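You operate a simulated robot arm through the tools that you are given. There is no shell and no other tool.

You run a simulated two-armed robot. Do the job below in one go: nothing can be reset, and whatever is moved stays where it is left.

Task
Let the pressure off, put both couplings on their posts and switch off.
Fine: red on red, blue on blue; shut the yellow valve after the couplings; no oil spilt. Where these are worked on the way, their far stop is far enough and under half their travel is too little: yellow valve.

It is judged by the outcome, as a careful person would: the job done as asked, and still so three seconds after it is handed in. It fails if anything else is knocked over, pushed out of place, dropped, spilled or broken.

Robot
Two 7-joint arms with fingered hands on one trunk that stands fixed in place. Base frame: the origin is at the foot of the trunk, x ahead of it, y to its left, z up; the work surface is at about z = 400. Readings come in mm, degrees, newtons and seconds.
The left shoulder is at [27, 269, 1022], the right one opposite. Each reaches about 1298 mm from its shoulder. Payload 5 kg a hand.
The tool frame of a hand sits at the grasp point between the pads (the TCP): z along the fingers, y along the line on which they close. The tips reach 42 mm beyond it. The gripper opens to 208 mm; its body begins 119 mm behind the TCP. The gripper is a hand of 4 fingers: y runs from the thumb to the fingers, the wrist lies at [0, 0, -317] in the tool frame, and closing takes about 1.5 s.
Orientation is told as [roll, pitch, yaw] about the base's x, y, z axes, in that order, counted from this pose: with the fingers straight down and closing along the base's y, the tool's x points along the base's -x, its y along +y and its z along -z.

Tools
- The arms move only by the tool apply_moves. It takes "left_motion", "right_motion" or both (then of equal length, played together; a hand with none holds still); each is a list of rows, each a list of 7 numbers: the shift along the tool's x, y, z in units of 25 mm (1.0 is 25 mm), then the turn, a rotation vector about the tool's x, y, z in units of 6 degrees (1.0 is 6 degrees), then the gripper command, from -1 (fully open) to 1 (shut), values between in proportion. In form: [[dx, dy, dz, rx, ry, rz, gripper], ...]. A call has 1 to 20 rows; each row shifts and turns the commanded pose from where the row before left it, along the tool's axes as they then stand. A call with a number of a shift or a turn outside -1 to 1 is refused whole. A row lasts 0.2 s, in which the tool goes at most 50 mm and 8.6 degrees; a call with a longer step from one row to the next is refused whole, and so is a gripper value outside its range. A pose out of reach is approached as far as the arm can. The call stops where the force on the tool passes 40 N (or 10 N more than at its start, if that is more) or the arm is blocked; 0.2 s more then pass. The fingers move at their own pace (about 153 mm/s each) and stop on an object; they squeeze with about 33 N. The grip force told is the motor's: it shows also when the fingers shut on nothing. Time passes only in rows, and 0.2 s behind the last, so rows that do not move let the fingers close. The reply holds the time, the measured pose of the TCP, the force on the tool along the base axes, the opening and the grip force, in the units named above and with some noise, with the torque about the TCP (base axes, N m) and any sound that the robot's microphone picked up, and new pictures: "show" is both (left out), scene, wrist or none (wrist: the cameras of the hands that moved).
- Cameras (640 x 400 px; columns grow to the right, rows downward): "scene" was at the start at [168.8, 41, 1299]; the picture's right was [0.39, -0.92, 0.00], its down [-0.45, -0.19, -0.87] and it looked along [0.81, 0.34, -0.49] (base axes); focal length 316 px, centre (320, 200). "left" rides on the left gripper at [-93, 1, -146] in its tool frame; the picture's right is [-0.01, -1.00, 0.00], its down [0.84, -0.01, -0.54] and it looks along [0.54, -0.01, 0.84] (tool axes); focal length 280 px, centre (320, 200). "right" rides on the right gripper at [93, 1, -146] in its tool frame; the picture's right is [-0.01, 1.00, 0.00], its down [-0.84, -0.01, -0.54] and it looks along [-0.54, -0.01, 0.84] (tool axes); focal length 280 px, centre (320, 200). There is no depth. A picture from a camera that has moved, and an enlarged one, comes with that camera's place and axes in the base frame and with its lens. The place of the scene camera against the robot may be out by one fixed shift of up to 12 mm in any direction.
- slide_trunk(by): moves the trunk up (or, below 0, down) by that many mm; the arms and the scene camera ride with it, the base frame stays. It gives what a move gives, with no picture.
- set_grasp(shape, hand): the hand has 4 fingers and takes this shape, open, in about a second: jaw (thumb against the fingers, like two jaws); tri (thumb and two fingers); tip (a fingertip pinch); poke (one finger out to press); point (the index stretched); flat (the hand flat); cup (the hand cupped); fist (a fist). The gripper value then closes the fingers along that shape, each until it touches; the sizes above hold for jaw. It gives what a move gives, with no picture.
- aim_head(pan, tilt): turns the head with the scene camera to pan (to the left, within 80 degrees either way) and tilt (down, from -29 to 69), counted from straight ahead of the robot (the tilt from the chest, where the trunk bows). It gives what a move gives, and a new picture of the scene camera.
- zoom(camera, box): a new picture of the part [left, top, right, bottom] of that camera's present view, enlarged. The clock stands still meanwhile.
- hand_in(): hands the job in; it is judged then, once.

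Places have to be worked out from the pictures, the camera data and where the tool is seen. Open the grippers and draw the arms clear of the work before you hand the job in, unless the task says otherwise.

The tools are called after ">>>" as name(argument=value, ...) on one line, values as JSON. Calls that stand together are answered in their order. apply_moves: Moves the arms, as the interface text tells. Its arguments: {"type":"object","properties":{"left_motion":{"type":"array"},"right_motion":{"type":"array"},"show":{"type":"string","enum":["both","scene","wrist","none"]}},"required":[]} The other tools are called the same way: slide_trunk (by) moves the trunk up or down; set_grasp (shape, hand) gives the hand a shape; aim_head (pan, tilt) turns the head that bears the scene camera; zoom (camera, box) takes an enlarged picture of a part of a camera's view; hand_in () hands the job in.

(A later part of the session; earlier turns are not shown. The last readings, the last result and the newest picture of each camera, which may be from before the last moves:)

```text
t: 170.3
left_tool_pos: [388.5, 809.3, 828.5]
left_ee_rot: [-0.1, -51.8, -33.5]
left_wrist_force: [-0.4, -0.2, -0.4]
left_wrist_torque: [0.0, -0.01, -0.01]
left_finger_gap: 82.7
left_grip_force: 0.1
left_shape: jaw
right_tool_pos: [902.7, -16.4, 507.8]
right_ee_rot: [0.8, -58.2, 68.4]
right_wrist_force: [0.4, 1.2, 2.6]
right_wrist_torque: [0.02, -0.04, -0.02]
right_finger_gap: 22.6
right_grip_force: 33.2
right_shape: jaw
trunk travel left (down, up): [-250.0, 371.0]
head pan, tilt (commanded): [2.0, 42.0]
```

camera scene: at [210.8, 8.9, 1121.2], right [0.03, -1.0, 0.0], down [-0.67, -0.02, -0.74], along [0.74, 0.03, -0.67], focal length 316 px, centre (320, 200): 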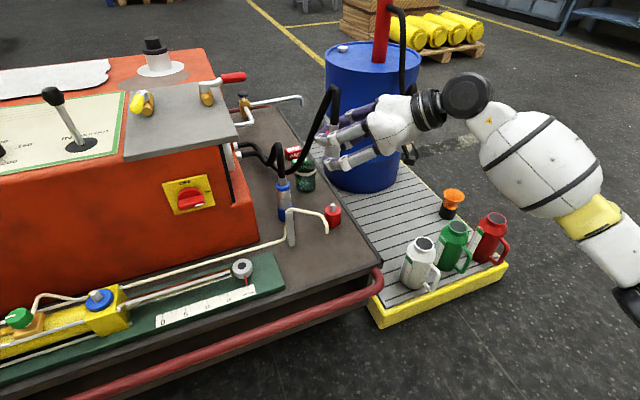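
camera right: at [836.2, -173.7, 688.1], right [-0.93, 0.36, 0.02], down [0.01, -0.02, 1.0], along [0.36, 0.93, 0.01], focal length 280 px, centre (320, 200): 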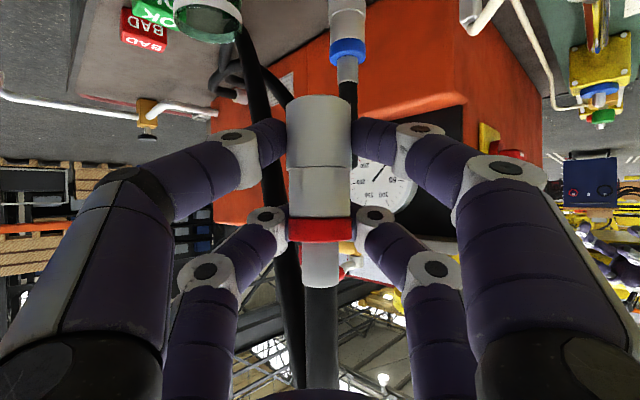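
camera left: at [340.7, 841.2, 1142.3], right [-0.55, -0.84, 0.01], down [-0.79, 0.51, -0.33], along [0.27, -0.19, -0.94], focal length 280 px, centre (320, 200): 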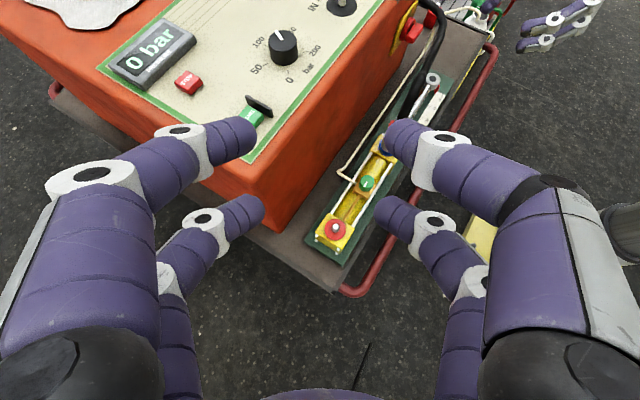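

The force turned positive (+2.6 N): it's on the seat. One more millimetre to press it home, then I open the hand.

>>> apply_moves(right_motion=[[0.04, 0, 0.025, 0, 0, 0, 1], [0, 0, 0, 0, 0, 0, 1]], show="none")

>>> apply_moves(right_motion=[[0, 0, 0, 0, 0, 0, 0.3], [0, 0, 0, 0, 0, 0, 0.3], [0, 0, 0, 0, 0, 0, 0.3], [0, 0, 0, 0, 0, 0, 0.3]], show="both")

>>> zoom(camera="scene", box=[260, 130, 400, 240])

```text
t: 170.9
left_tool_pos: [387.9, 809.5, 829.2]
left_ee_rot: [-0.2, -51.9, -33.4]
left_wrist_force: [-0.3, 0.3, -0.1]
left_wrist_torque: [0.01, -0.01, -0.01]
left_finger_gap: 83.1
left_grip_force: 0.0
left_shape: jaw
right_tool_pos: [902.3, -16.5, 509.7]
right_ee_rot: [0.9, -58.2, 68.4]
right_wrist_force: [0.6, 2.8, 8.4]
right_wrist_torque: [0.06, -0.01, -0.04]
right_finger_gap: 22.5
right_grip_force: 32.7
right_shape: jaw
trunk travel left (down, up): [-250.0, 371.0]
head pan, tilt (commanded): [2.0, 42.0]
```

```text
t: 171.9
left_tool_pos: [388.1, 807.4, 828.1]
left_ee_rot: [-0.2, -52.0, -33.5]
left_wrist_force: [0.5, 0.0, 0.9]
left_wrist_torque: [-0.02, -0.01, -0.05]
left_finger_gap: 83.0
left_grip_force: 0.0
left_shape: jaw
right_tool_pos: [902.9, -17.6, 505.5]
right_ee_rot: [0.9, -58.1, 68.3]
right_wrist_force: [-0.6, 0.0, 0.2]
right_wrist_torque: [-0.02, -0.01, -0.01]
right_finger_gap: 72.7
right_grip_force: 0.0
right_shape: jaw
trunk travel left (down, up): [-250.0, 371.0]
head pan, tilt (commanded): [2.0, 42.0]
camera scene: at [210.9, 8.9, 1121.1], right [0.03, -1.0, 0.0], down [-0.67, -0.02, -0.74], along [0.74, 0.03, -0.67], focal length 316 px, centre (320, 200)
camera right: at [837.8, -179.2, 504.6], right [-0.93, 0.36, 0.02], down [0.01, -0.02, 1.0], along [0.36, 0.93, 0.01], focal length 280 px, centre (320, 200)
```

scene: 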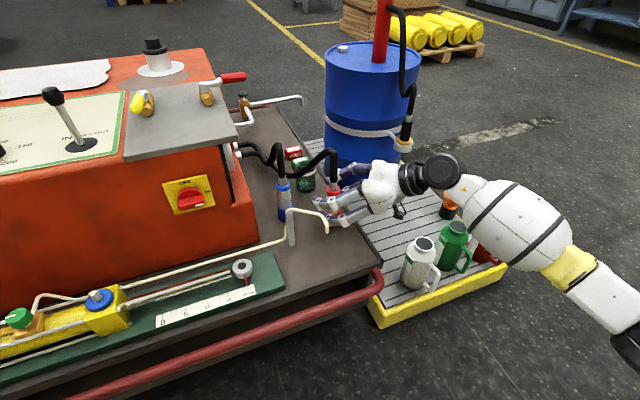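
right: 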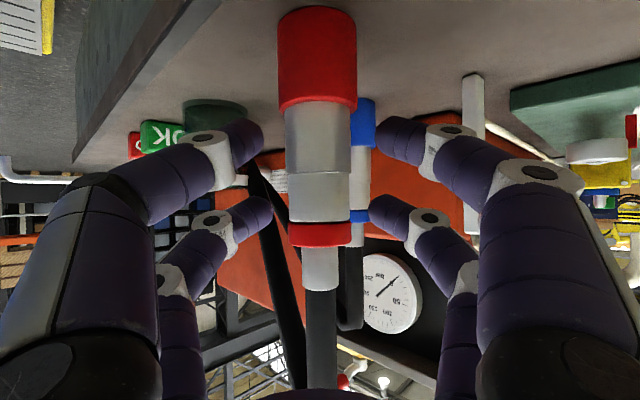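

```text
3.64 times, centred on (330, 185) of scene
camera zoom: at [210.9, 8.9, 1121.1], right [0.03, -1.0, 0.0], down [-0.67, -0.02, -0.74], along [0.74, 0.03, -0.67], focal length 1147 px, centre (284, 254)
```

zoom: 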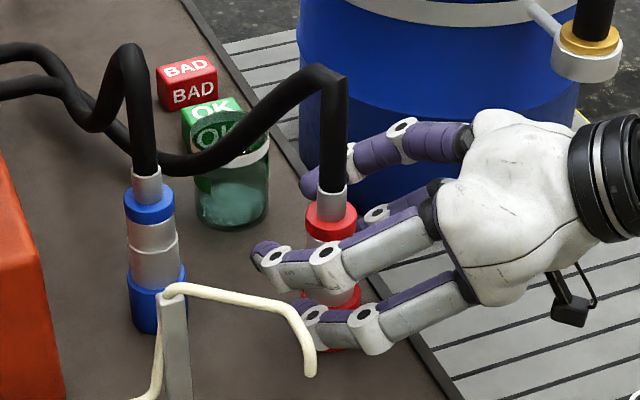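

Both couplings are now on their posts: red on red, blue on blue. I back the right hand off 60 mm along its axis, then raise the trunk so that the arm lifts clear of the mugs.

>>> apply_moves(right_motion=[[0, 0, -0.5, 0, 0, 0, 0.3], [0, 0, -0.8, 0, 0, 0, 0.3], [0, 0, -0.8, 0, 0, 0, 0.3], [0, 0, -0.8, 0, 0, 0, 0.3]], show="scene")

>>> slide_trunk(by=150)

```text
t: 172.9
left_tool_pos: [388.9, 809.4, 828.5]
left_ee_rot: [-0.2, -51.9, -33.5]
left_wrist_force: [0.0, 0.6, 0.6]
left_wrist_torque: [0.0, -0.02, 0.02]
left_finger_gap: 83.0
left_grip_force: 0.0
left_shape: jaw
right_tool_pos: [879.8, -73.6, 543.4]
right_ee_rot: [0.8, -58.0, 68.3]
right_wrist_force: [0.1, 1.4, -0.3]
right_wrist_torque: [-0.04, -0.01, -0.07]
right_finger_gap: 72.3
right_grip_force: 0.1
right_shape: jaw
trunk travel left (down, up): [-250.0, 371.0]
head pan, tilt (commanded): [2.0, 42.0]
camera scene: at [211.1, 9.0, 1121.2], right [0.04, -1.0, 0.0], down [-0.67, -0.02, -0.74], along [0.74, 0.03, -0.67], focal length 316 px, centre (320, 200)
```

scene: 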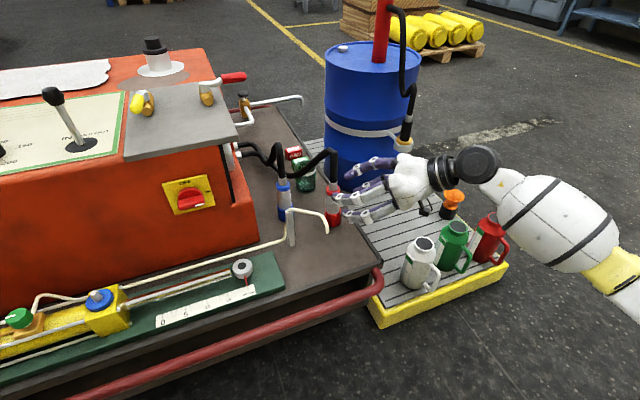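

```text
t: 174.7
left_tool_pos: [388.4, 810.3, 977.5]
left_ee_rot: [-0.1, -52.0, -33.5]
left_wrist_force: [-0.8, 0.3, -1.2]
left_wrist_torque: [-0.02, 0.01, 0.0]
left_finger_gap: 82.9
left_grip_force: 0.1
left_shape: jaw
right_tool_pos: [880.8, -73.8, 693.5]
right_ee_rot: [1.1, -58.1, 68.2]
right_wrist_force: [-0.7, -0.4, -0.5]
right_wrist_torque: [0.05, 0.03, 0.01]
right_finger_gap: 72.4
right_grip_force: 0.1
right_shape: jaw
trunk travel left (down, up): [-400.0, 221.0]
head pan, tilt (commanded): [2.0, 42.0]
```

Now the main switch. I look at it closely from the head and check the whole scene.

>>> aim_head(pan=22, tilt=40)

>>> zoom(camera="scene", box=[280, 190, 360, 260])

>>> zoom(camera="scene", box=[330, 160, 490, 280])

```text
t: 175.5
left_tool_pos: [388.4, 808.8, 978.0]
left_ee_rot: [-0.1, -51.9, -33.6]
left_wrist_force: [-0.1, -0.6, -0.1]
left_wrist_torque: [0.02, 0.02, 0.04]
left_finger_gap: 82.7
left_grip_force: 0.2
left_shape: jaw
right_tool_pos: [880.6, -73.9, 695.3]
right_ee_rot: [0.8, -58.1, 68.2]
right_wrist_force: [-0.1, -0.7, -0.4]
right_wrist_torque: [-0.02, -0.02, 0.03]
right_finger_gap: 72.3
right_grip_force: 0.2
right_shape: jaw
trunk travel left (down, up): [-400.0, 221.0]
head pan, tilt (commanded): [22.0, 40.0]
camera scene: at [163.9, 37.8, 1282.1], right [0.37, -0.93, 0.0], down [-0.6, -0.24, -0.77], along [0.71, 0.29, -0.64], focal length 316 px, centre (320, 200)
```

scene: 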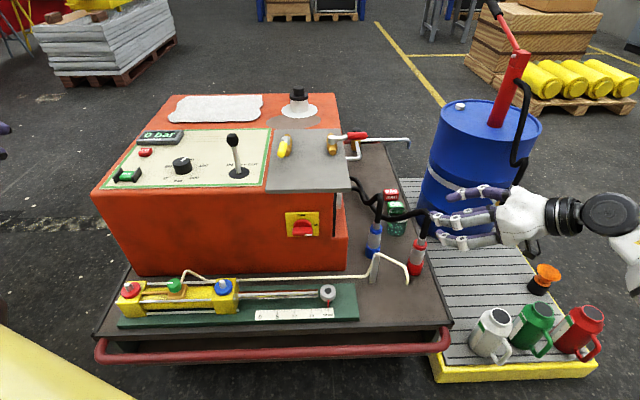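

```text
5.71 times, centred on (320, 225) of scene
camera zoom: at [163.9, 37.8, 1282.1], right [0.37, -0.93, 0.0], down [-0.6, -0.24, -0.77], along [0.71, 0.29, -0.64], focal length 1803 px, centre (320, 57)
```

zoom: 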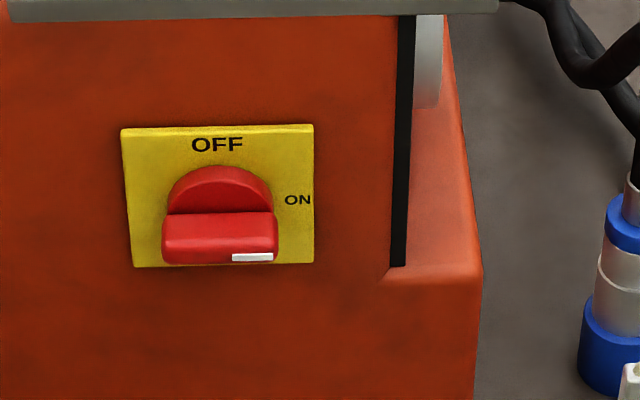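

```text
3.33 times, centred on (410, 220) of scene
camera zoom: at [163.9, 37.8, 1282.1], right [0.37, -0.93, 0.0], down [-0.6, -0.24, -0.77], along [0.71, 0.29, -0.64], focal length 1052 px, centre (20, 133)
```

zoom: 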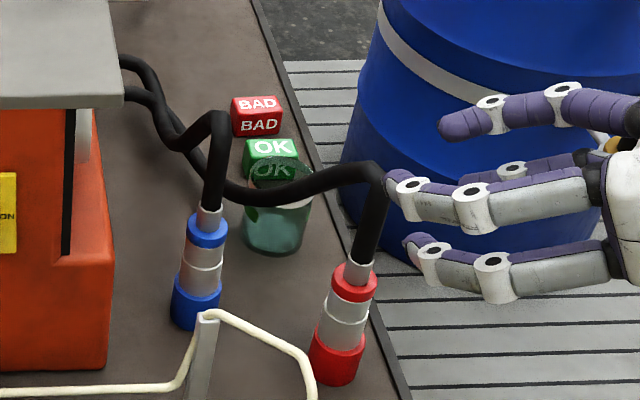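

Switch: the bar's white mark points right to ON; OFF needs a quarter turn counter-clockwise (left end down). I'll do that with the left hand from above. First I lift and withdraw the right arm, while the left hand turns to point mostly downward facing the machine.

>>> apply_moves(left_motion=[[0, 0, 0, -0.788, 0, -0.616, 0.2], [0, 0, 0, -0.788, 0, -0.616, 0.2], [0, 0, 0, -0.788, 0, -0.616, 0.2], [0, 0, 0, -0.788, 0, -0.616, 0.2], [0, 0, 0, -0.788, 0, -0.616, 0.2], [0, 0, 0, -0.788, 0, -0.616, 0.2], [0, 0, 0, -0.788, 0, -0.616, 0.2], [0, 0, 0, -0.788, 0, -0.616, 0.2], [0, 0, 0, -0.788, 0, -0.616, 0.2], [0, 0, 0, -0.788, 0, -0.616, 0.2], [0, 0, 0, 0, 0.9, 0, 1], [0, 0, 0, 0, 0.9, 0, 1], [0, 0, 0, 0, 0.9, 0, 1], [0, 0, 0, 0, 0.9, 0, 1], [0, 0, 0, 0, 0.9, 0, 1], [0, 0, 0, 0, 0.83, 0, 1]], right_motion=[[-0.85, 0, -0.527, 0, 0, 0, 0.3], [-0.85, 0, -0.527, 0, 0, 0, 0.3], [-0.85, 0, -0.527, 0, 0, 0, 0.3], [-0.85, 0, -0.527, 0, 0, 0, 0.3], [-0.85, 0, -0.527, 0, 0, 0, 0.3], [-0.85, 0, -0.527, 0, 0, 0, 0.3], [0.3, 0, -0.9, 0, 0, 0, 0.3], [0.3, 0, -0.9, 0, 0, 0, 0.3], [0.3, 0, -0.9, 0, 0, 0, 0.3], [0.3, 0, -0.9, 0, 0, 0, 0.3], [0.3, 0, -0.9, 0, 0, 0, 0.3], [0.3, 0, -0.9, 0, 0, 0, 0.3], [0.3, 0.3, -0.8, 0, 0, 0, 0.3], [0.3, 0.3, -0.8, 0, 0, 0, 0.3], [0.3, 0.3, -0.8, 0, 0, 0, 0.3], [0.3, 0.3, -0.8, 0, 0, 0, 0.3]], show="both")

```text
t: 178.9
left_tool_pos: [431.8, 846.8, 908.5]
left_ee_rot: [0.0, -19.8, 26.3]
left_wrist_force: [0.3, 0.1, 0.7]
left_wrist_torque: [-0.03, -0.01, 0.03]
left_finger_gap: 0.1
left_grip_force: 32.8
left_shape: jaw
left hand out of reach, approached as far as the arm can: row 2, 3, 4, 5, 6, 7
right_tool_pos: [773.0, -271.6, 894.4]
right_ee_rot: [0.8, -58.2, 68.3]
right_wrist_force: [-0.4, 0.8, -0.6]
right_wrist_torque: [-0.02, -0.01, 0.0]
right_finger_gap: 72.7
right_grip_force: 0.0
right_shape: jaw
trunk travel left (down, up): [-400.0, 221.0]
head pan, tilt (commanded): [22.0, 40.0]
camera scene: at [163.9, 37.6, 1282.1], right [0.37, -0.93, 0.0], down [-0.6, -0.24, -0.77], along [0.71, 0.29, -0.64], focal length 316 px, centre (320, 200)
camera right: at [709.9, -434.8, 892.9], right [-0.93, 0.36, 0.02], down [0.01, -0.02, 1.0], along [0.36, 0.93, 0.01], focal length 280 px, centre (320, 200)
camera left: at [465.5, 864.1, 1079.2], right [0.46, -0.89, 0.01], down [-0.87, -0.45, 0.22], along [-0.19, -0.11, -0.98], focal length 280 px, centre (320, 200)
```

scene: 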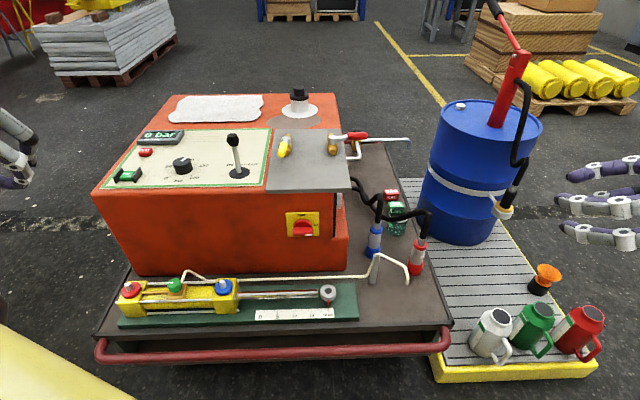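
right: 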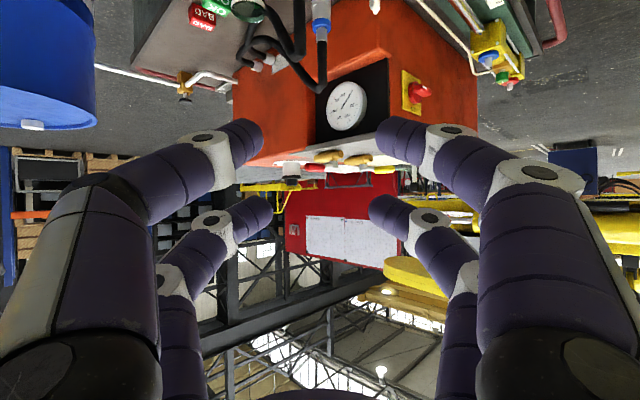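
left: 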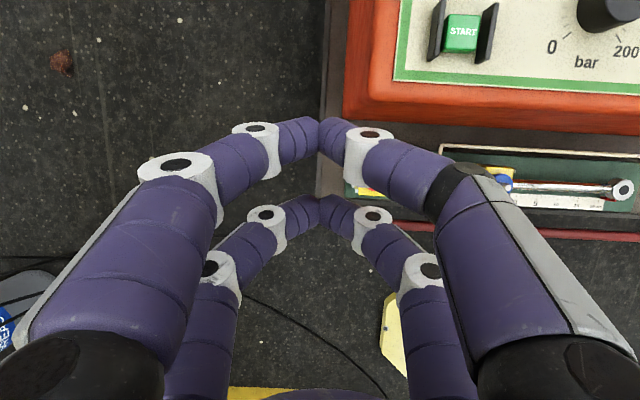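

The left hand is closed and pointing mostly down, facing the machine. I bring it across in front of the machine toward the switch, well in front of the panel.

>>> apply_moves(left_motion=[[0.1325, -0.966, 0.0555, 0, 0, 0, 1], [0.1325, -0.966, 0.0555, 0, 0, 0, 1], [0.1325, -0.966, 0.0555, 0, 0, 0, 1], [0.1325, -0.966, 0.0555, 0, 0, 0, 1], [0.1325, -0.966, 0.0555, 0, 0, 0, 1], [0.1325, -0.966, 0.0555, 0, 0, 0, 1], [0.1325, -0.966, 0.0555, 0, 0, 0, 1], [0.1325, -0.966, 0.0555, 0, 0, 0, 1], [0.1325, -0.966, 0.0555, 0, 0, 0, 1], [0.1325, -0.966, 0.0555, 0, 0, 0, 1], [0.1325, -0.966, 0.0555, 0, 0, 0, 1], [0.1325, -0.966, 0.0555, 0, 0, 0, 1], [0.1325, -0.966, 0.0555, 0, 0, 0, 1], [0.1325, -0.966, 0.0555, 0, 0, 0, 1], [0.1325, -0.966, 0.0555, 0, 0, 0, 1], [0.1325, -0.966, 0.0555, 0, 0, 0, 1]], show="both")

```text
t: 182.3
left_tool_pos: [567.9, 482.8, 869.1]
left_ee_rot: [0.1, -19.9, 26.5]
left_wrist_force: [0.5, 0.6, 0.0]
left_wrist_torque: [0.02, 0.02, 0.04]
left_finger_gap: 0.0
left_grip_force: 33.0
left_shape: jaw
right_tool_pos: [774.3, -272.6, 893.8]
right_ee_rot: [0.9, -58.0, 68.2]
right_wrist_force: [-0.1, 0.0, -1.2]
right_wrist_torque: [0.06, -0.03, -0.01]
right_finger_gap: 72.2
right_grip_force: 0.0
right_shape: jaw
trunk travel left (down, up): [-400.0, 221.0]
head pan, tilt (commanded): [22.0, 40.0]
camera scene: at [164.0, 37.7, 1282.1], right [0.37, -0.93, 0.0], down [-0.6, -0.24, -0.77], along [0.71, 0.29, -0.64], focal length 316 px, centre (320, 200)
camera left: at [599.9, 500.0, 1038.6], right [0.46, -0.89, 0.0], down [-0.87, -0.45, 0.22], along [-0.19, -0.1, -0.98], focal length 280 px, centre (320, 200)
```

scene: 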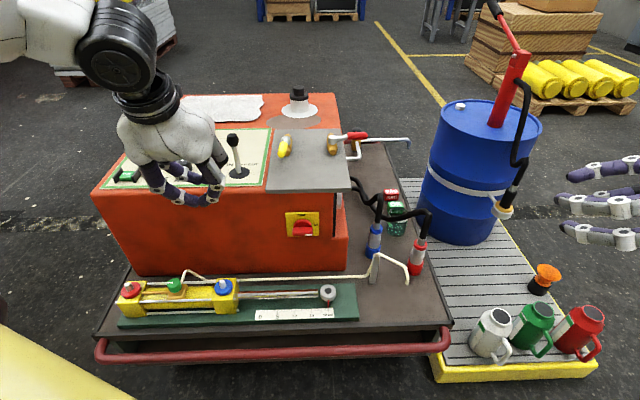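
left: 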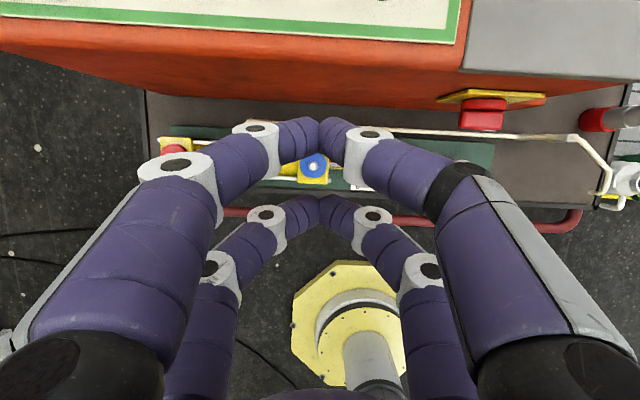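

The switch is visible from above (bar front at u≈770, centre v≈−46). I move to just in front of and above it.

>>> apply_moves(left_motion=[[0.22, -0.76, 0.512, 0, 0, 0, 1], [0.22, -0.76, 0.512, 0, 0, 0, 1], [0.22, -0.76, 0.512, 0, 0, 0, 1], [0.22, -0.76, 0.512, 0, 0, 0, 1], [0.22, -0.76, 0.512, 0, 0, 0, 1], [0.22, -0.76, 0.512, 0, 0, 0, 1], [0.22, -0.76, 0.512, 0, 0, 0, 1], [0.22, -0.76, 0.512, 0, 0, 0, 1], [0.22, -0.76, 0.512, 0, 0, 0, 1], [0.22, -0.76, 0.512, 0, 0, 0, 1]], show="both")

>>> zoom(camera="scene", box=[240, 160, 360, 260])

```text
t: 184.5
left_tool_pos: [696.2, 417.0, 823.9]
left_ee_rot: [-0.1, -19.0, 26.0]
left_wrist_force: [0.1, -0.2, 0.0]
left_wrist_torque: [0.0, -0.01, 0.0]
left_finger_gap: 0.0
left_grip_force: 33.0
left_shape: jaw
left hand out of reach, approached as far as the arm can: row 2, 3, 4, 5, 6, 7, 8, 9, 10
right_tool_pos: [774.6, -272.0, 895.0]
right_ee_rot: [0.8, -58.0, 68.4]
right_wrist_force: [0.6, -0.4, -0.3]
right_wrist_torque: [0.03, -0.01, -0.01]
right_finger_gap: 72.5
right_grip_force: 0.1
right_shape: jaw
trunk travel left (down, up): [-400.0, 221.0]
head pan, tilt (commanded): [22.0, 40.0]
camera scene: at [164.0, 37.8, 1282.0], right [0.37, -0.93, 0.0], down [-0.6, -0.24, -0.77], along [0.71, 0.29, -0.64], focal length 316 px, centre (320, 200)
camera left: at [731.6, 435.7, 992.8], right [0.45, -0.89, 0.01], down [-0.87, -0.43, 0.23], along [-0.21, -0.11, -0.97], focal length 280 px, centre (320, 200)
```

scene: 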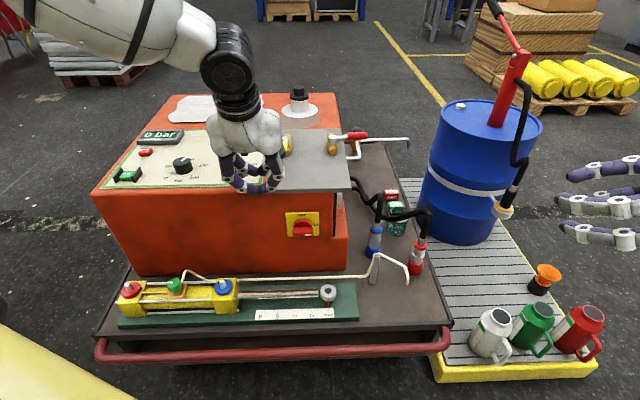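
left: 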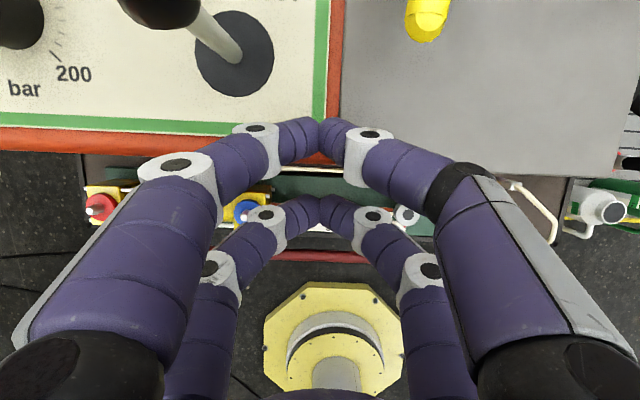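

```text
4.00 times, centred on (300, 210) of scene
camera zoom: at [164.0, 37.8, 1282.0], right [0.37, -0.93, 0.0], down [-0.6, -0.24, -0.77], along [0.71, 0.29, -0.64], focal length 1262 px, centre (400, 160)
```

zoom: 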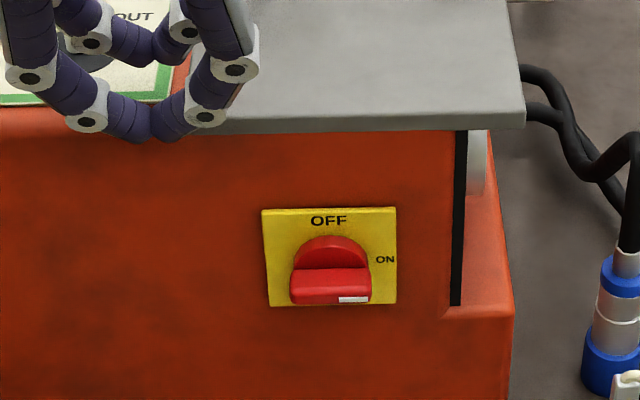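

The left arm hit a joint limit there and drifted above the panel edge (nothing touched, forces ~0). I lift it up and away to the left, and will use the right hand, which reaches the switch comfortably, to push the bar's right end up instead.

>>> apply_moves(left_motion=[[-0.33, 0, -0.945, 0, 0, 0, 1], [-0.33, 0, -0.945, 0, 0, 0, 1], [-0.33, 0, -0.945, 0, 0, 0, 1], [-0.33, 0, -0.945, 0, 0, 0, 1], [-0.33, 0, -0.945, 0, 0, 0, 1], [-0.1, 0.9, -0.3, 0, 0, 0, 1], [-0.1, 0.9, -0.3, 0, 0, 0, 1], [-0.1, 0.9, -0.3, 0, 0, 0, 1], [-0.1, 0.9, -0.3, 0, 0, 0, 1], [-0.1, 0.9, -0.3, 0, 0, 0, 1], [-0.1, 0.9, -0.3, 0, 0, 0, 1], [-0.1, 0.9, -0.3, 0, 0, 0, 1], [-0.1, 0.9, -0.3, 0, 0, 0, 1]], show="scene")

```text
t: 187.3
left_tool_pos: [613.5, 578.3, 1011.9]
left_ee_rot: [-0.1, -19.8, 26.4]
left_wrist_force: [0.7, -0.1, -0.3]
left_wrist_torque: [-0.04, 0.0, 0.02]
left_finger_gap: 0.0
left_grip_force: 32.7
left_shape: jaw
right_tool_pos: [774.1, -272.4, 894.3]
right_ee_rot: [0.8, -58.1, 68.4]
right_wrist_force: [-1.0, 0.6, 0.3]
right_wrist_torque: [-0.05, 0.0, -0.01]
right_finger_gap: 72.3
right_grip_force: 0.0
right_shape: jaw
trunk travel left (down, up): [-400.0, 221.0]
head pan, tilt (commanded): [22.0, 40.0]
camera scene: at [163.8, 38.1, 1282.2], right [0.37, -0.93, 0.0], down [-0.6, -0.24, -0.77], along [0.71, 0.29, -0.64], focal length 316 px, centre (320, 200)
```

scene: 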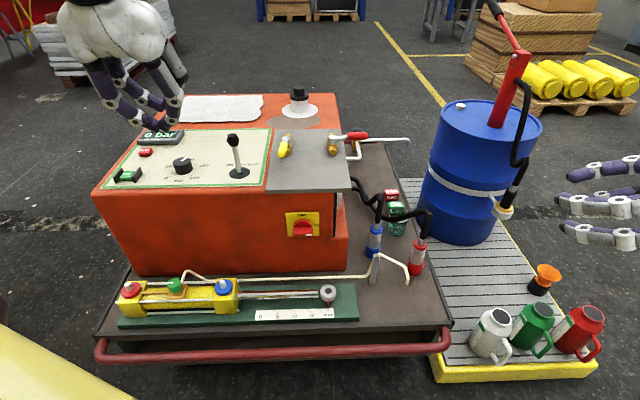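

All in order. I close the right hand, turn it slightly and bring it in front of the machine to the right of the switch.

>>> apply_moves(right_motion=[[0, 0, 0, -0.567, 0, -0.351, 1], [0, 0, 0, -0.567, 0, -0.351, 1], [-0.067, 0.424, 0.885, 0, 0, 0, 1], [-0.067, 0.424, 0.885, 0, 0, 0, 1], [-0.067, 0.424, 0.885, 0, 0, 0, 1], [-0.067, 0.424, 0.885, 0, 0, 0, 1], [-0.067, 0.424, 0.885, 0, 0, 0, 1], [-0.067, 0.424, 0.885, 0, 0, 0, 1], [-0.067, 0.424, 0.885, 0, 0, 0, 1], [-0.067, 0.424, 0.885, 0, 0, 0, 1], [-0.067, 0.424, 0.885, 0, 0, 0, 1], [-0.067, 0.424, 0.885, 0, 0, 0, 1], [-0.067, 0.424, 0.885, 0, 0, 0, 1], [-0.067, 0.424, 0.885, 0, 0, 0, 1], [-0.067, 0.424, 0.885, 0, 0, 0, 1], [-0.067, 0.424, 0.885, 0, 0, 0, 1], [-0.067, 0.424, 0.885, 0, 0, 0, 1]], show="both")

```text
t: 190.9
left_tool_pos: [612.2, 577.4, 1011.3]
left_ee_rot: [0.0, -19.9, 26.5]
left_wrist_force: [0.4, 0.3, 0.0]
left_wrist_torque: [-0.01, 0.0, -0.03]
left_finger_gap: 0.0
left_grip_force: 33.3
left_shape: jaw
right_tool_pos: [684.3, 50.6, 740.4]
right_ee_rot: [0.9, -58.2, 76.4]
right_wrist_force: [-0.5, -0.5, -0.3]
right_wrist_torque: [-0.02, 0.01, 0.01]
right_finger_gap: 0.4
right_grip_force: 32.6
right_shape: jaw
trunk travel left (down, up): [-400.0, 221.0]
head pan, tilt (commanded): [22.0, 40.0]
camera scene: at [163.8, 37.9, 1282.1], right [0.37, -0.93, 0.0], down [-0.6, -0.24, -0.77], along [0.71, 0.29, -0.64], focal length 316 px, centre (320, 200)
camera right: at [643.1, -118.2, 739.3], right [-0.97, 0.23, 0.02], down [0.02, -0.02, 1.0], along [0.23, 0.97, 0.01], focal length 280 px, centre (320, 200)
```

scene: 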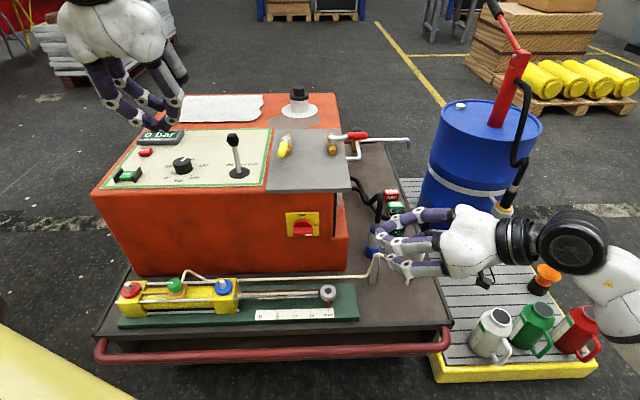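
right: 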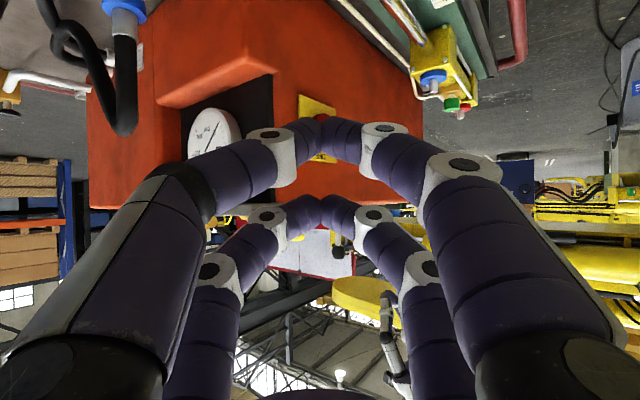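

Closed right hand is ready. I descend to a point in front, right of and below the switch bar.

>>> apply_moves(right_motion=[[0.23, 0.0225, 0.957, 0, 0, 0, 1], [0.23, 0.0225, 0.957, 0, 0, 0, 1], [0.23, 0.0225, 0.957, 0, 0, 0, 1], [0.23, 0.0225, 0.957, 0, 0, 0, 1], [0.23, 0.0225, 0.957, 0, 0, 0, 1], [0.23, 0.0225, 0.957, 0, 0, 0, 1], [0.23, 0.0225, 0.957, 0, 0, 0, 1], [0.23, 0.0225, 0.957, 0, 0, 0, 1]], show="both")

>>> zoom(camera="scene", box=[260, 190, 380, 280])

```text
t: 192.7
left_tool_pos: [612.6, 577.8, 1011.1]
left_ee_rot: [0.0, -19.9, 26.3]
left_wrist_force: [-0.5, -0.8, 0.4]
left_wrist_torque: [-0.04, -0.01, 0.0]
left_finger_gap: 0.0
left_grip_force: 32.9
left_shape: jaw
right_tool_pos: [710.4, 188.0, 602.2]
right_ee_rot: [0.8, -58.3, 76.5]
right_wrist_force: [0.1, -0.3, 0.5]
right_wrist_torque: [-0.02, 0.01, 0.08]
right_finger_gap: 0.1
right_grip_force: 32.9
right_shape: jaw
trunk travel left (down, up): [-400.0, 221.0]
head pan, tilt (commanded): [22.0, 40.0]
camera scene: at [163.9, 37.8, 1282.1], right [0.37, -0.93, 0.0], down [-0.6, -0.24, -0.77], along [0.71, 0.29, -0.64], focal length 316 px, centre (320, 200)
camera right: at [668.5, 18.5, 599.7], right [-0.97, 0.23, 0.02], down [0.02, -0.02, 1.0], along [0.23, 0.97, 0.01], focal length 280 px, centre (320, 200)
```

scene: 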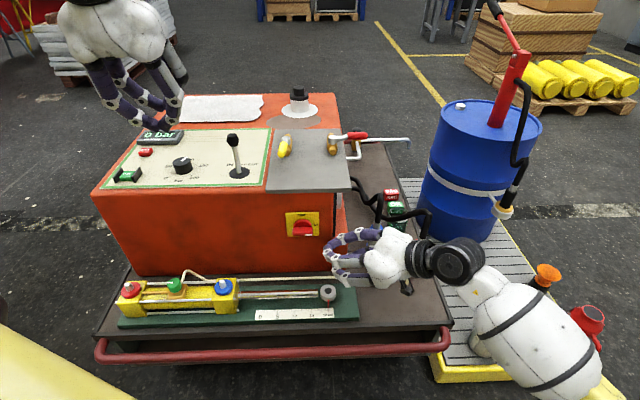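
right: 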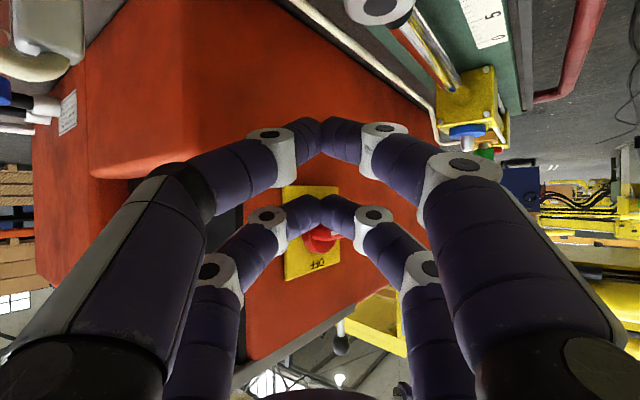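

```text
4.44 times, centred on (320, 235) of scene
camera zoom: at [163.9, 37.8, 1282.1], right [0.37, -0.93, 0.0], down [-0.6, -0.24, -0.77], along [0.71, 0.29, -0.64], focal length 1402 px, centre (320, 44)
```

zoom: 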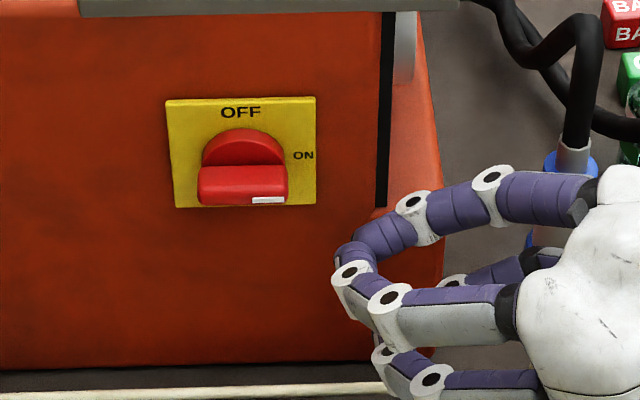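

The fingertips are ~60 mm short of, and below, the bar's right end. I advance to just under that end.

>>> apply_moves(right_motion=[[-0.36, 0.045, 0.43, 0, 0, 0, 1], [-0.36, 0.045, 0.43, 0, 0, 0, 1], [-0.36, 0.045, 0.43, 0, 0, 0, 1]], show="wrist")

>>> zoom(camera="scene", box=[270, 195, 350, 265])

```text
t: 193.5
left_tool_pos: [612.7, 578.6, 1011.1]
left_ee_rot: [0.1, -19.9, 26.4]
left_wrist_force: [-0.1, -0.9, -0.3]
left_wrist_torque: [-0.01, -0.02, 0.02]
left_finger_gap: 0.0
left_grip_force: 33.0
left_shape: jaw
right_tool_pos: [715.7, 228.2, 608.0]
right_ee_rot: [0.9, -58.2, 76.4]
right_wrist_force: [-0.1, -0.4, 0.0]
right_wrist_torque: [0.03, 0.02, -0.03]
right_finger_gap: 0.0
right_grip_force: 33.3
right_shape: jaw
trunk travel left (down, up): [-400.0, 221.0]
head pan, tilt (commanded): [22.0, 40.0]
camera right: at [674.8, 59.2, 606.7], right [-0.97, 0.23, 0.02], down [0.02, -0.02, 1.0], along [0.23, 0.97, 0.01], focal length 280 px, centre (320, 200)
```

right: 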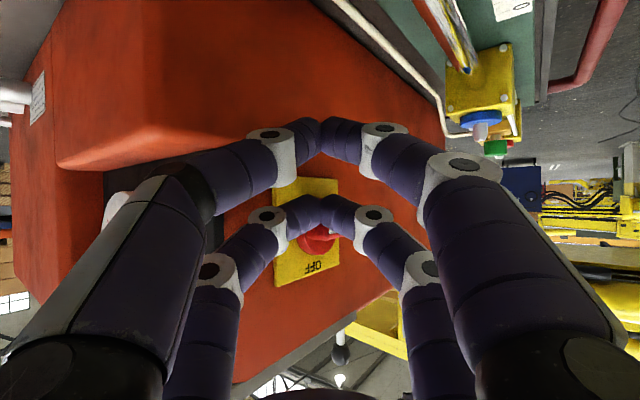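

```text
5.71 times, centred on (310, 230) of scene
camera zoom: at [163.7, 37.7, 1282.2], right [0.37, -0.93, 0.0], down [-0.6, -0.24, -0.77], along [0.71, 0.29, -0.64], focal length 1803 px, centre (377, 29)
```

zoom: 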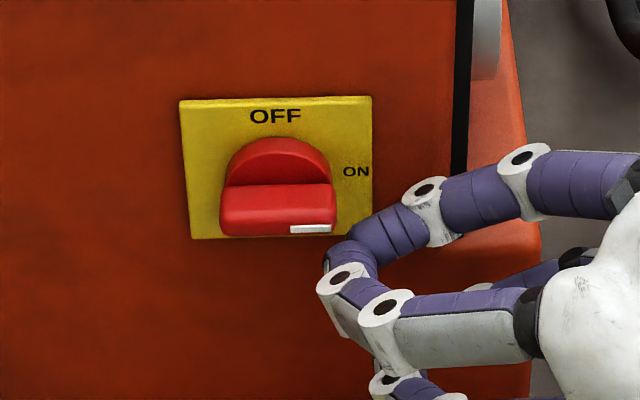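

Fingertips are just below-right of the bar's end. I go 15 mm further in and 6 mm lower so that they sit under it.

>>> apply_moves(right_motion=[[0.1, 0, 0.06, 0, 0, 0, 1], [-0.1, 0, 0.28, 0, 0, 0, 1], [-0.1, 0, 0.28, 0, 0, 0, 1]], show="none")

>>> zoom(camera="scene", box=[270, 195, 350, 265])

>>> zoom(camera="right", box=[240, 150, 400, 290])

```text
t: 194.3
left_tool_pos: [613.3, 577.7, 1011.9]
left_ee_rot: [0.1, -19.9, 26.4]
left_wrist_force: [0.5, 0.5, -0.2]
left_wrist_torque: [0.02, -0.04, -0.01]
left_finger_gap: 0.1
left_grip_force: 33.1
left_shape: jaw
right_tool_pos: [717.7, 241.3, 600.7]
right_ee_rot: [0.8, -58.2, 76.3]
right_wrist_force: [-0.1, -0.7, -0.1]
right_wrist_torque: [0.01, -0.01, 0.02]
right_finger_gap: 0.1
right_grip_force: 32.8
right_shape: jaw
trunk travel left (down, up): [-400.0, 221.0]
head pan, tilt (commanded): [22.0, 40.0]
```

```text
5.71 times, centred on (310, 230) of scene
camera zoom: at [163.9, 37.8, 1282.1], right [0.37, -0.93, 0.0], down [-0.6, -0.24, -0.77], along [0.71, 0.29, -0.64], focal length 1803 px, centre (377, 29)
```

zoom: 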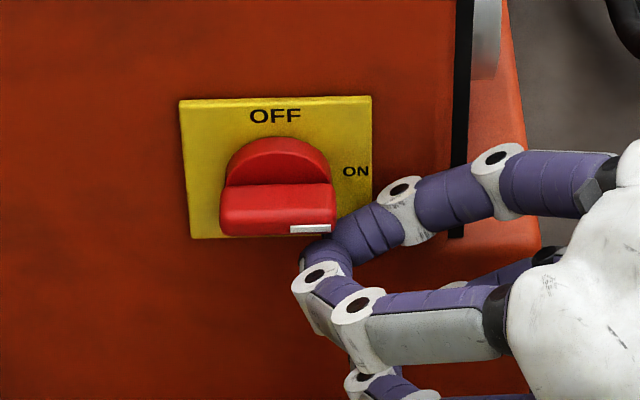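

```text
2.86 times, centred on (320, 220) of right
camera zoom: at [677.1, 73.3, 599.5], right [-0.97, 0.23, 0.02], down [0.02, -0.02, 1.0], along [0.23, 0.97, 0.01], focal length 801 px, centre (320, 143)
```

zoom: 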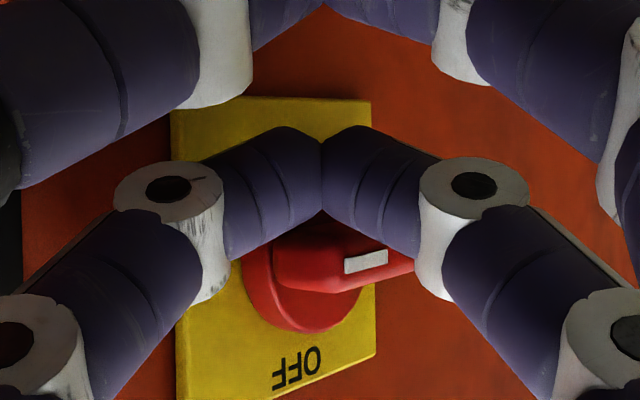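

The fingertips sit right beneath the bar's right end. I push straight up in 4 mm steps.

>>> apply_moves(right_motion=[[-0.136, 0, -0.084, 0, 0, 0, 1], [-0.136, 0, -0.084, 0, 0, 0, 1], [-0.136, 0, -0.084, 0, 0, 0, 1], [-0.136, 0, -0.084, 0, 0, 0, 1], [-0.136, 0, -0.084, 0, 0, 0, 1]], show="none")

>>> zoom(camera="scene", box=[270, 195, 350, 265])

```text
t: 195.5
left_tool_pos: [613.3, 579.8, 1011.1]
left_ee_rot: [0.0, -19.9, 26.5]
left_wrist_force: [-0.8, -0.2, 0.6]
left_wrist_torque: [-0.03, 0.0, -0.02]
left_finger_gap: 0.0
left_grip_force: 33.2
left_shape: jaw
right_tool_pos: [719.9, 243.7, 624.0]
right_ee_rot: [0.9, -58.3, 76.2]
right_wrist_force: [0.5, 0.4, 0.2]
right_wrist_torque: [0.0, -0.04, 0.01]
right_finger_gap: 0.1
right_grip_force: 33.2
right_shape: jaw
trunk travel left (down, up): [-400.0, 221.0]
head pan, tilt (commanded): [22.0, 40.0]
```

```text
5.71 times, centred on (310, 230) of scene
camera zoom: at [163.8, 37.9, 1282.2], right [0.37, -0.93, 0.0], down [-0.6, -0.24, -0.77], along [0.71, 0.29, -0.64], focal length 1803 px, centre (377, 29)
```

zoom: 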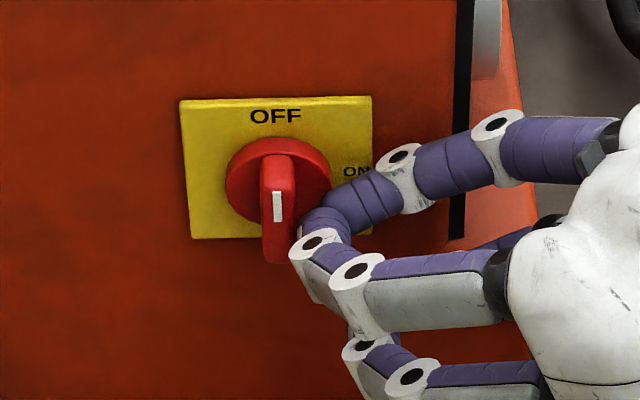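

The switch bar has turned to vertical with the mark up at OFF. I withdraw the right hand straight back.

>>> apply_moves(right_motion=[[0.3, -0.1, -0.4, 0, 0, 0, 1], [0.527, -0.1, -0.85, 0, 0, 0, 1], [0.527, -0.1, -0.85, 0, 0, 0, 1], [0.527, -0.1, -0.85, 0, 0, 0, 1], [0.2, 0, -0.95, 0, 0, 0, 1], [0.2, 0, -0.95, 0, 0, 0, 1]], show="scene")

>>> zoom(camera="scene", box=[270, 195, 350, 265])

>>> zoom(camera="scene", box=[110, 110, 270, 210])

```text
t: 196.9
left_tool_pos: [612.7, 578.2, 1011.2]
left_ee_rot: [0.0, -19.9, 26.4]
left_wrist_force: [1.1, -0.2, -0.1]
left_wrist_torque: [0.01, 0.04, 0.0]
left_finger_gap: 0.0
left_grip_force: 32.5
left_shape: jaw
right_tool_pos: [698.8, 111.6, 638.7]
right_ee_rot: [1.0, -58.2, 76.2]
right_wrist_force: [0.0, 0.0, 0.1]
right_wrist_torque: [-0.07, -0.01, -0.03]
right_finger_gap: 0.0
right_grip_force: 32.6
right_shape: jaw
trunk travel left (down, up): [-400.0, 221.0]
head pan, tilt (commanded): [22.0, 40.0]
camera scene: at [163.9, 37.9, 1282.2], right [0.37, -0.93, 0.0], down [-0.6, -0.24, -0.77], along [0.71, 0.29, -0.64], focal length 316 px, centre (320, 200)
```

scene: 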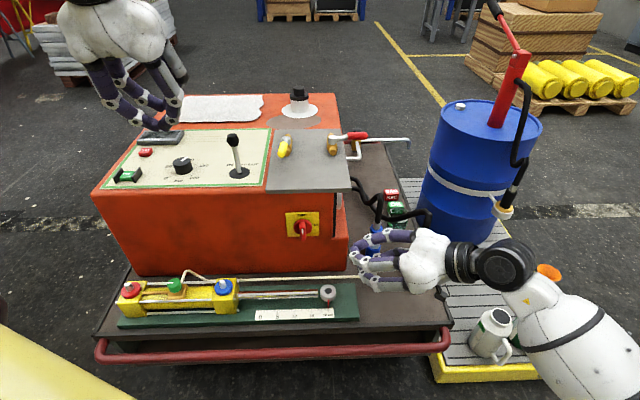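

```text
5.71 times, centred on (310, 230) of scene
camera zoom: at [163.9, 37.9, 1282.2], right [0.37, -0.93, 0.0], down [-0.6, -0.24, -0.77], along [0.71, 0.29, -0.64], focal length 1803 px, centre (377, 29)
```

zoom: 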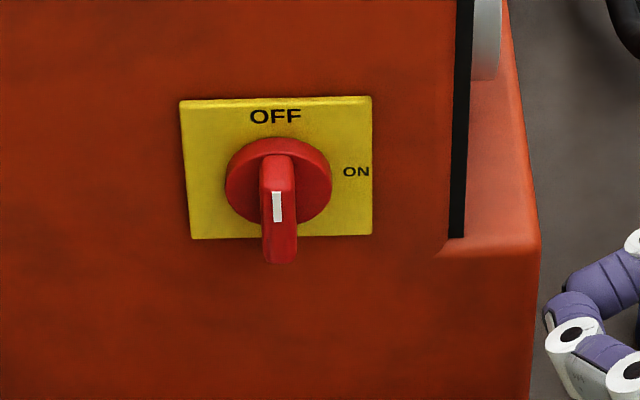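

```text
4.00 times, centred on (190, 160) of scene
camera zoom: at [163.9, 37.9, 1282.2], right [0.37, -0.93, 0.0], down [-0.6, -0.24, -0.77], along [0.71, 0.29, -0.64], focal length 1262 px, centre (840, 360)
```

zoom: 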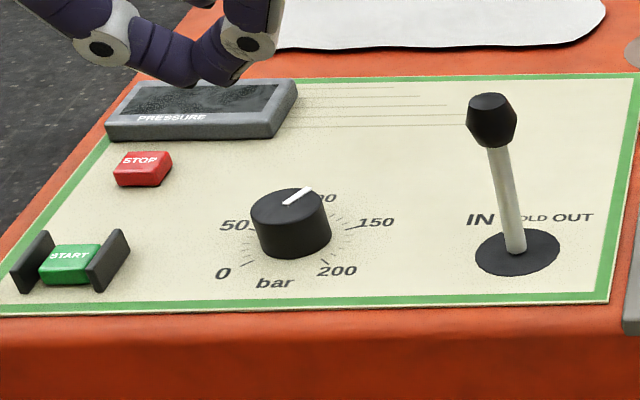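

The main switch reads OFF and the display has gone dark. Now the yellow valve: I point the left hand straight down, open it to ~58 mm, and bring it above the handle, which points toward the robot.

>>> apply_moves(left_motion=[[0, 0, 0, 0, 0.83, 0, 0.45], [0, 0, 0, 0, 0.83, 0, 0.45], [0, 0, 0, 0, 0.83, 0, 0.45], [0, 0, 0, 0, 0.83, 0, 0.45], [-0.5, -0.9, 0, 0, 0, 0, 0.45], [-0.5, -0.9, 0, 0, 0, 0, 0.45], [-0.5, -0.9, 0, 0, 0, 0, 0.45], [-0.5, -0.9, 0, 0, 0, 0, 0.45], [-0.5, -0.9, 0, 0, 0, 0, 0.45], [-0.5, -0.9, 0, 0, 0, 0, 0.45], [-0.5, -0.9, 0, 0, 0, 0, 0.45], [-0.5, -0.9, 0, 0, 0, 0, 0.45], [-0.5, -0.9, 0, 0, 0, 0, 0.45], [-0.5, -0.9, 0, 0, 0, 0, 0.45], [-0.5, -0.9, 0, 0, 0, 0, 0.45]], show="both")

```text
t: 200.1
left_tool_pos: [846.0, 418.7, 1008.1]
left_ee_rot: [0.1, 0.0, 26.5]
left_wrist_force: [1.5, 1.4, 0.2]
left_wrist_torque: [-0.16, 0.13, -0.02]
left_finger_gap: 57.0
left_grip_force: 0.0
left_shape: jaw
right_tool_pos: [699.4, 111.9, 636.7]
right_ee_rot: [1.2, -58.0, 76.3]
right_wrist_force: [0.4, 0.3, -0.4]
right_wrist_torque: [0.14, 0.0, 0.08]
right_finger_gap: 0.0
right_grip_force: 32.9
right_shape: jaw
trunk travel left (down, up): [-400.0, 221.0]
head pan, tilt (commanded): [22.0, 40.0]
camera scene: at [164.8, 38.2, 1281.5], right [0.37, -0.93, 0.0], down [-0.6, -0.24, -0.77], along [0.71, 0.29, -0.64], focal length 316 px, centre (320, 200)
camera left: at [928.3, 459.9, 1154.8], right [0.46, -0.89, 0.0], down [-0.75, -0.39, 0.54], along [-0.48, -0.25, -0.84], focal length 280 px, centre (320, 200)
```

scene: 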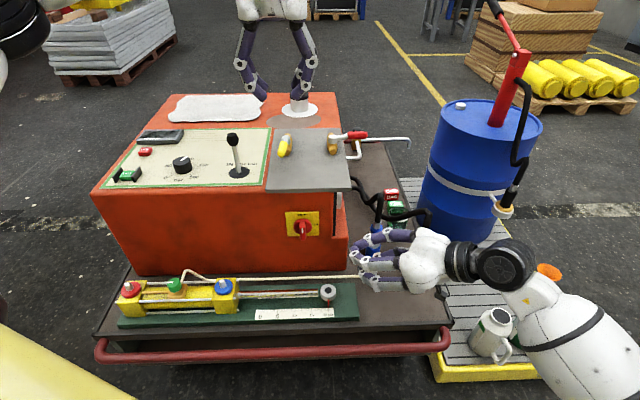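
left: 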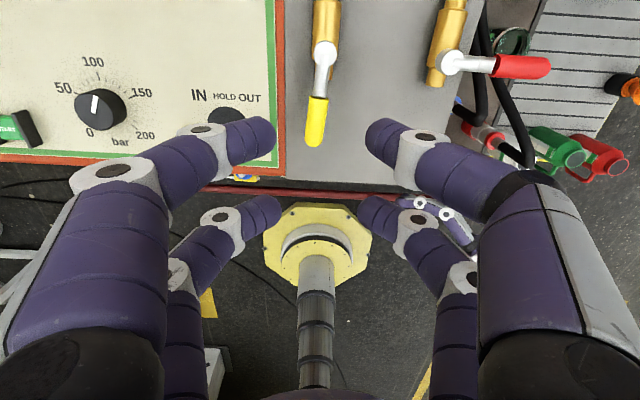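

Centred over the handle. I lower to z≈895 and check before straddling it.

>>> apply_moves(left_motion=[[0, 0.04, 0.9, 0, 0, 0, 0.45], [0, 0.04, 0.9, 0, 0, 0, 0.45], [0, 0, 0.9, 0, 0, 0, 0.45], [0, 0, 0.9, 0, 0, 0, 0.45], [0, 0, 0.9, 0, 0, 0, 0.45]], show="wrist")

>>> zoom(camera="scene", box=[230, 90, 370, 180])

```text
t: 201.3
left_tool_pos: [846.4, 418.0, 897.3]
left_ee_rot: [-0.1, 0.0, 26.4]
left_wrist_force: [0.5, -0.4, 0.0]
left_wrist_torque: [0.0, -0.03, 0.02]
left_finger_gap: 57.5
left_grip_force: 0.0
left_shape: jaw
right_tool_pos: [699.3, 112.0, 638.5]
right_ee_rot: [0.9, -58.1, 76.3]
right_wrist_force: [0.1, -0.2, 0.5]
right_wrist_torque: [0.05, -0.02, 0.01]
right_finger_gap: 0.0
right_grip_force: 33.1
right_shape: jaw
trunk travel left (down, up): [-400.0, 221.0]
head pan, tilt (commanded): [22.0, 40.0]
camera left: at [928.8, 460.1, 1045.0], right [0.46, -0.89, 0.0], down [-0.75, -0.39, 0.54], along [-0.48, -0.25, -0.84], focal length 280 px, centre (320, 200)
```

left: 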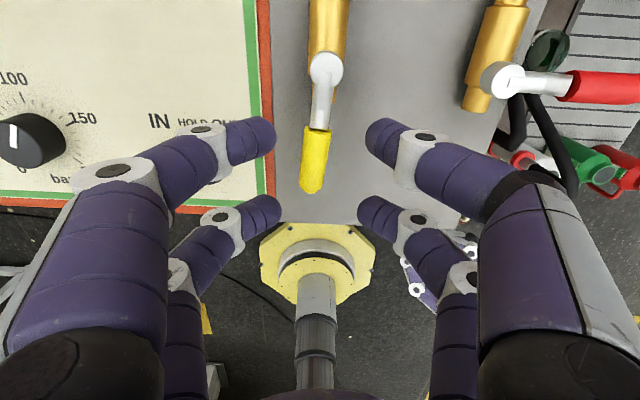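

```text
4.44 times, centred on (300, 135) of scene
camera zoom: at [163.9, 37.8, 1282.1], right [0.37, -0.93, 0.0], down [-0.6, -0.24, -0.77], along [0.71, 0.29, -0.64], focal length 1402 px, centre (409, 489)
```

zoom: 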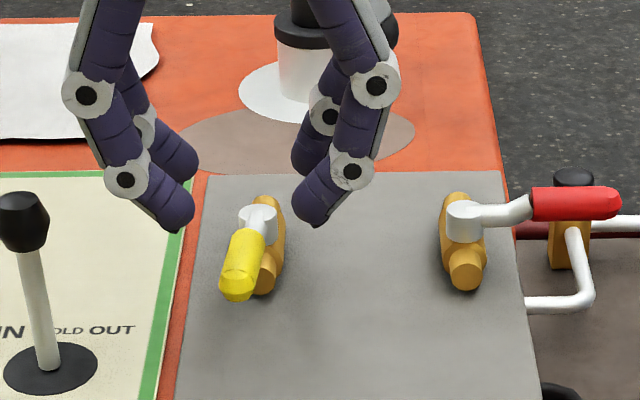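

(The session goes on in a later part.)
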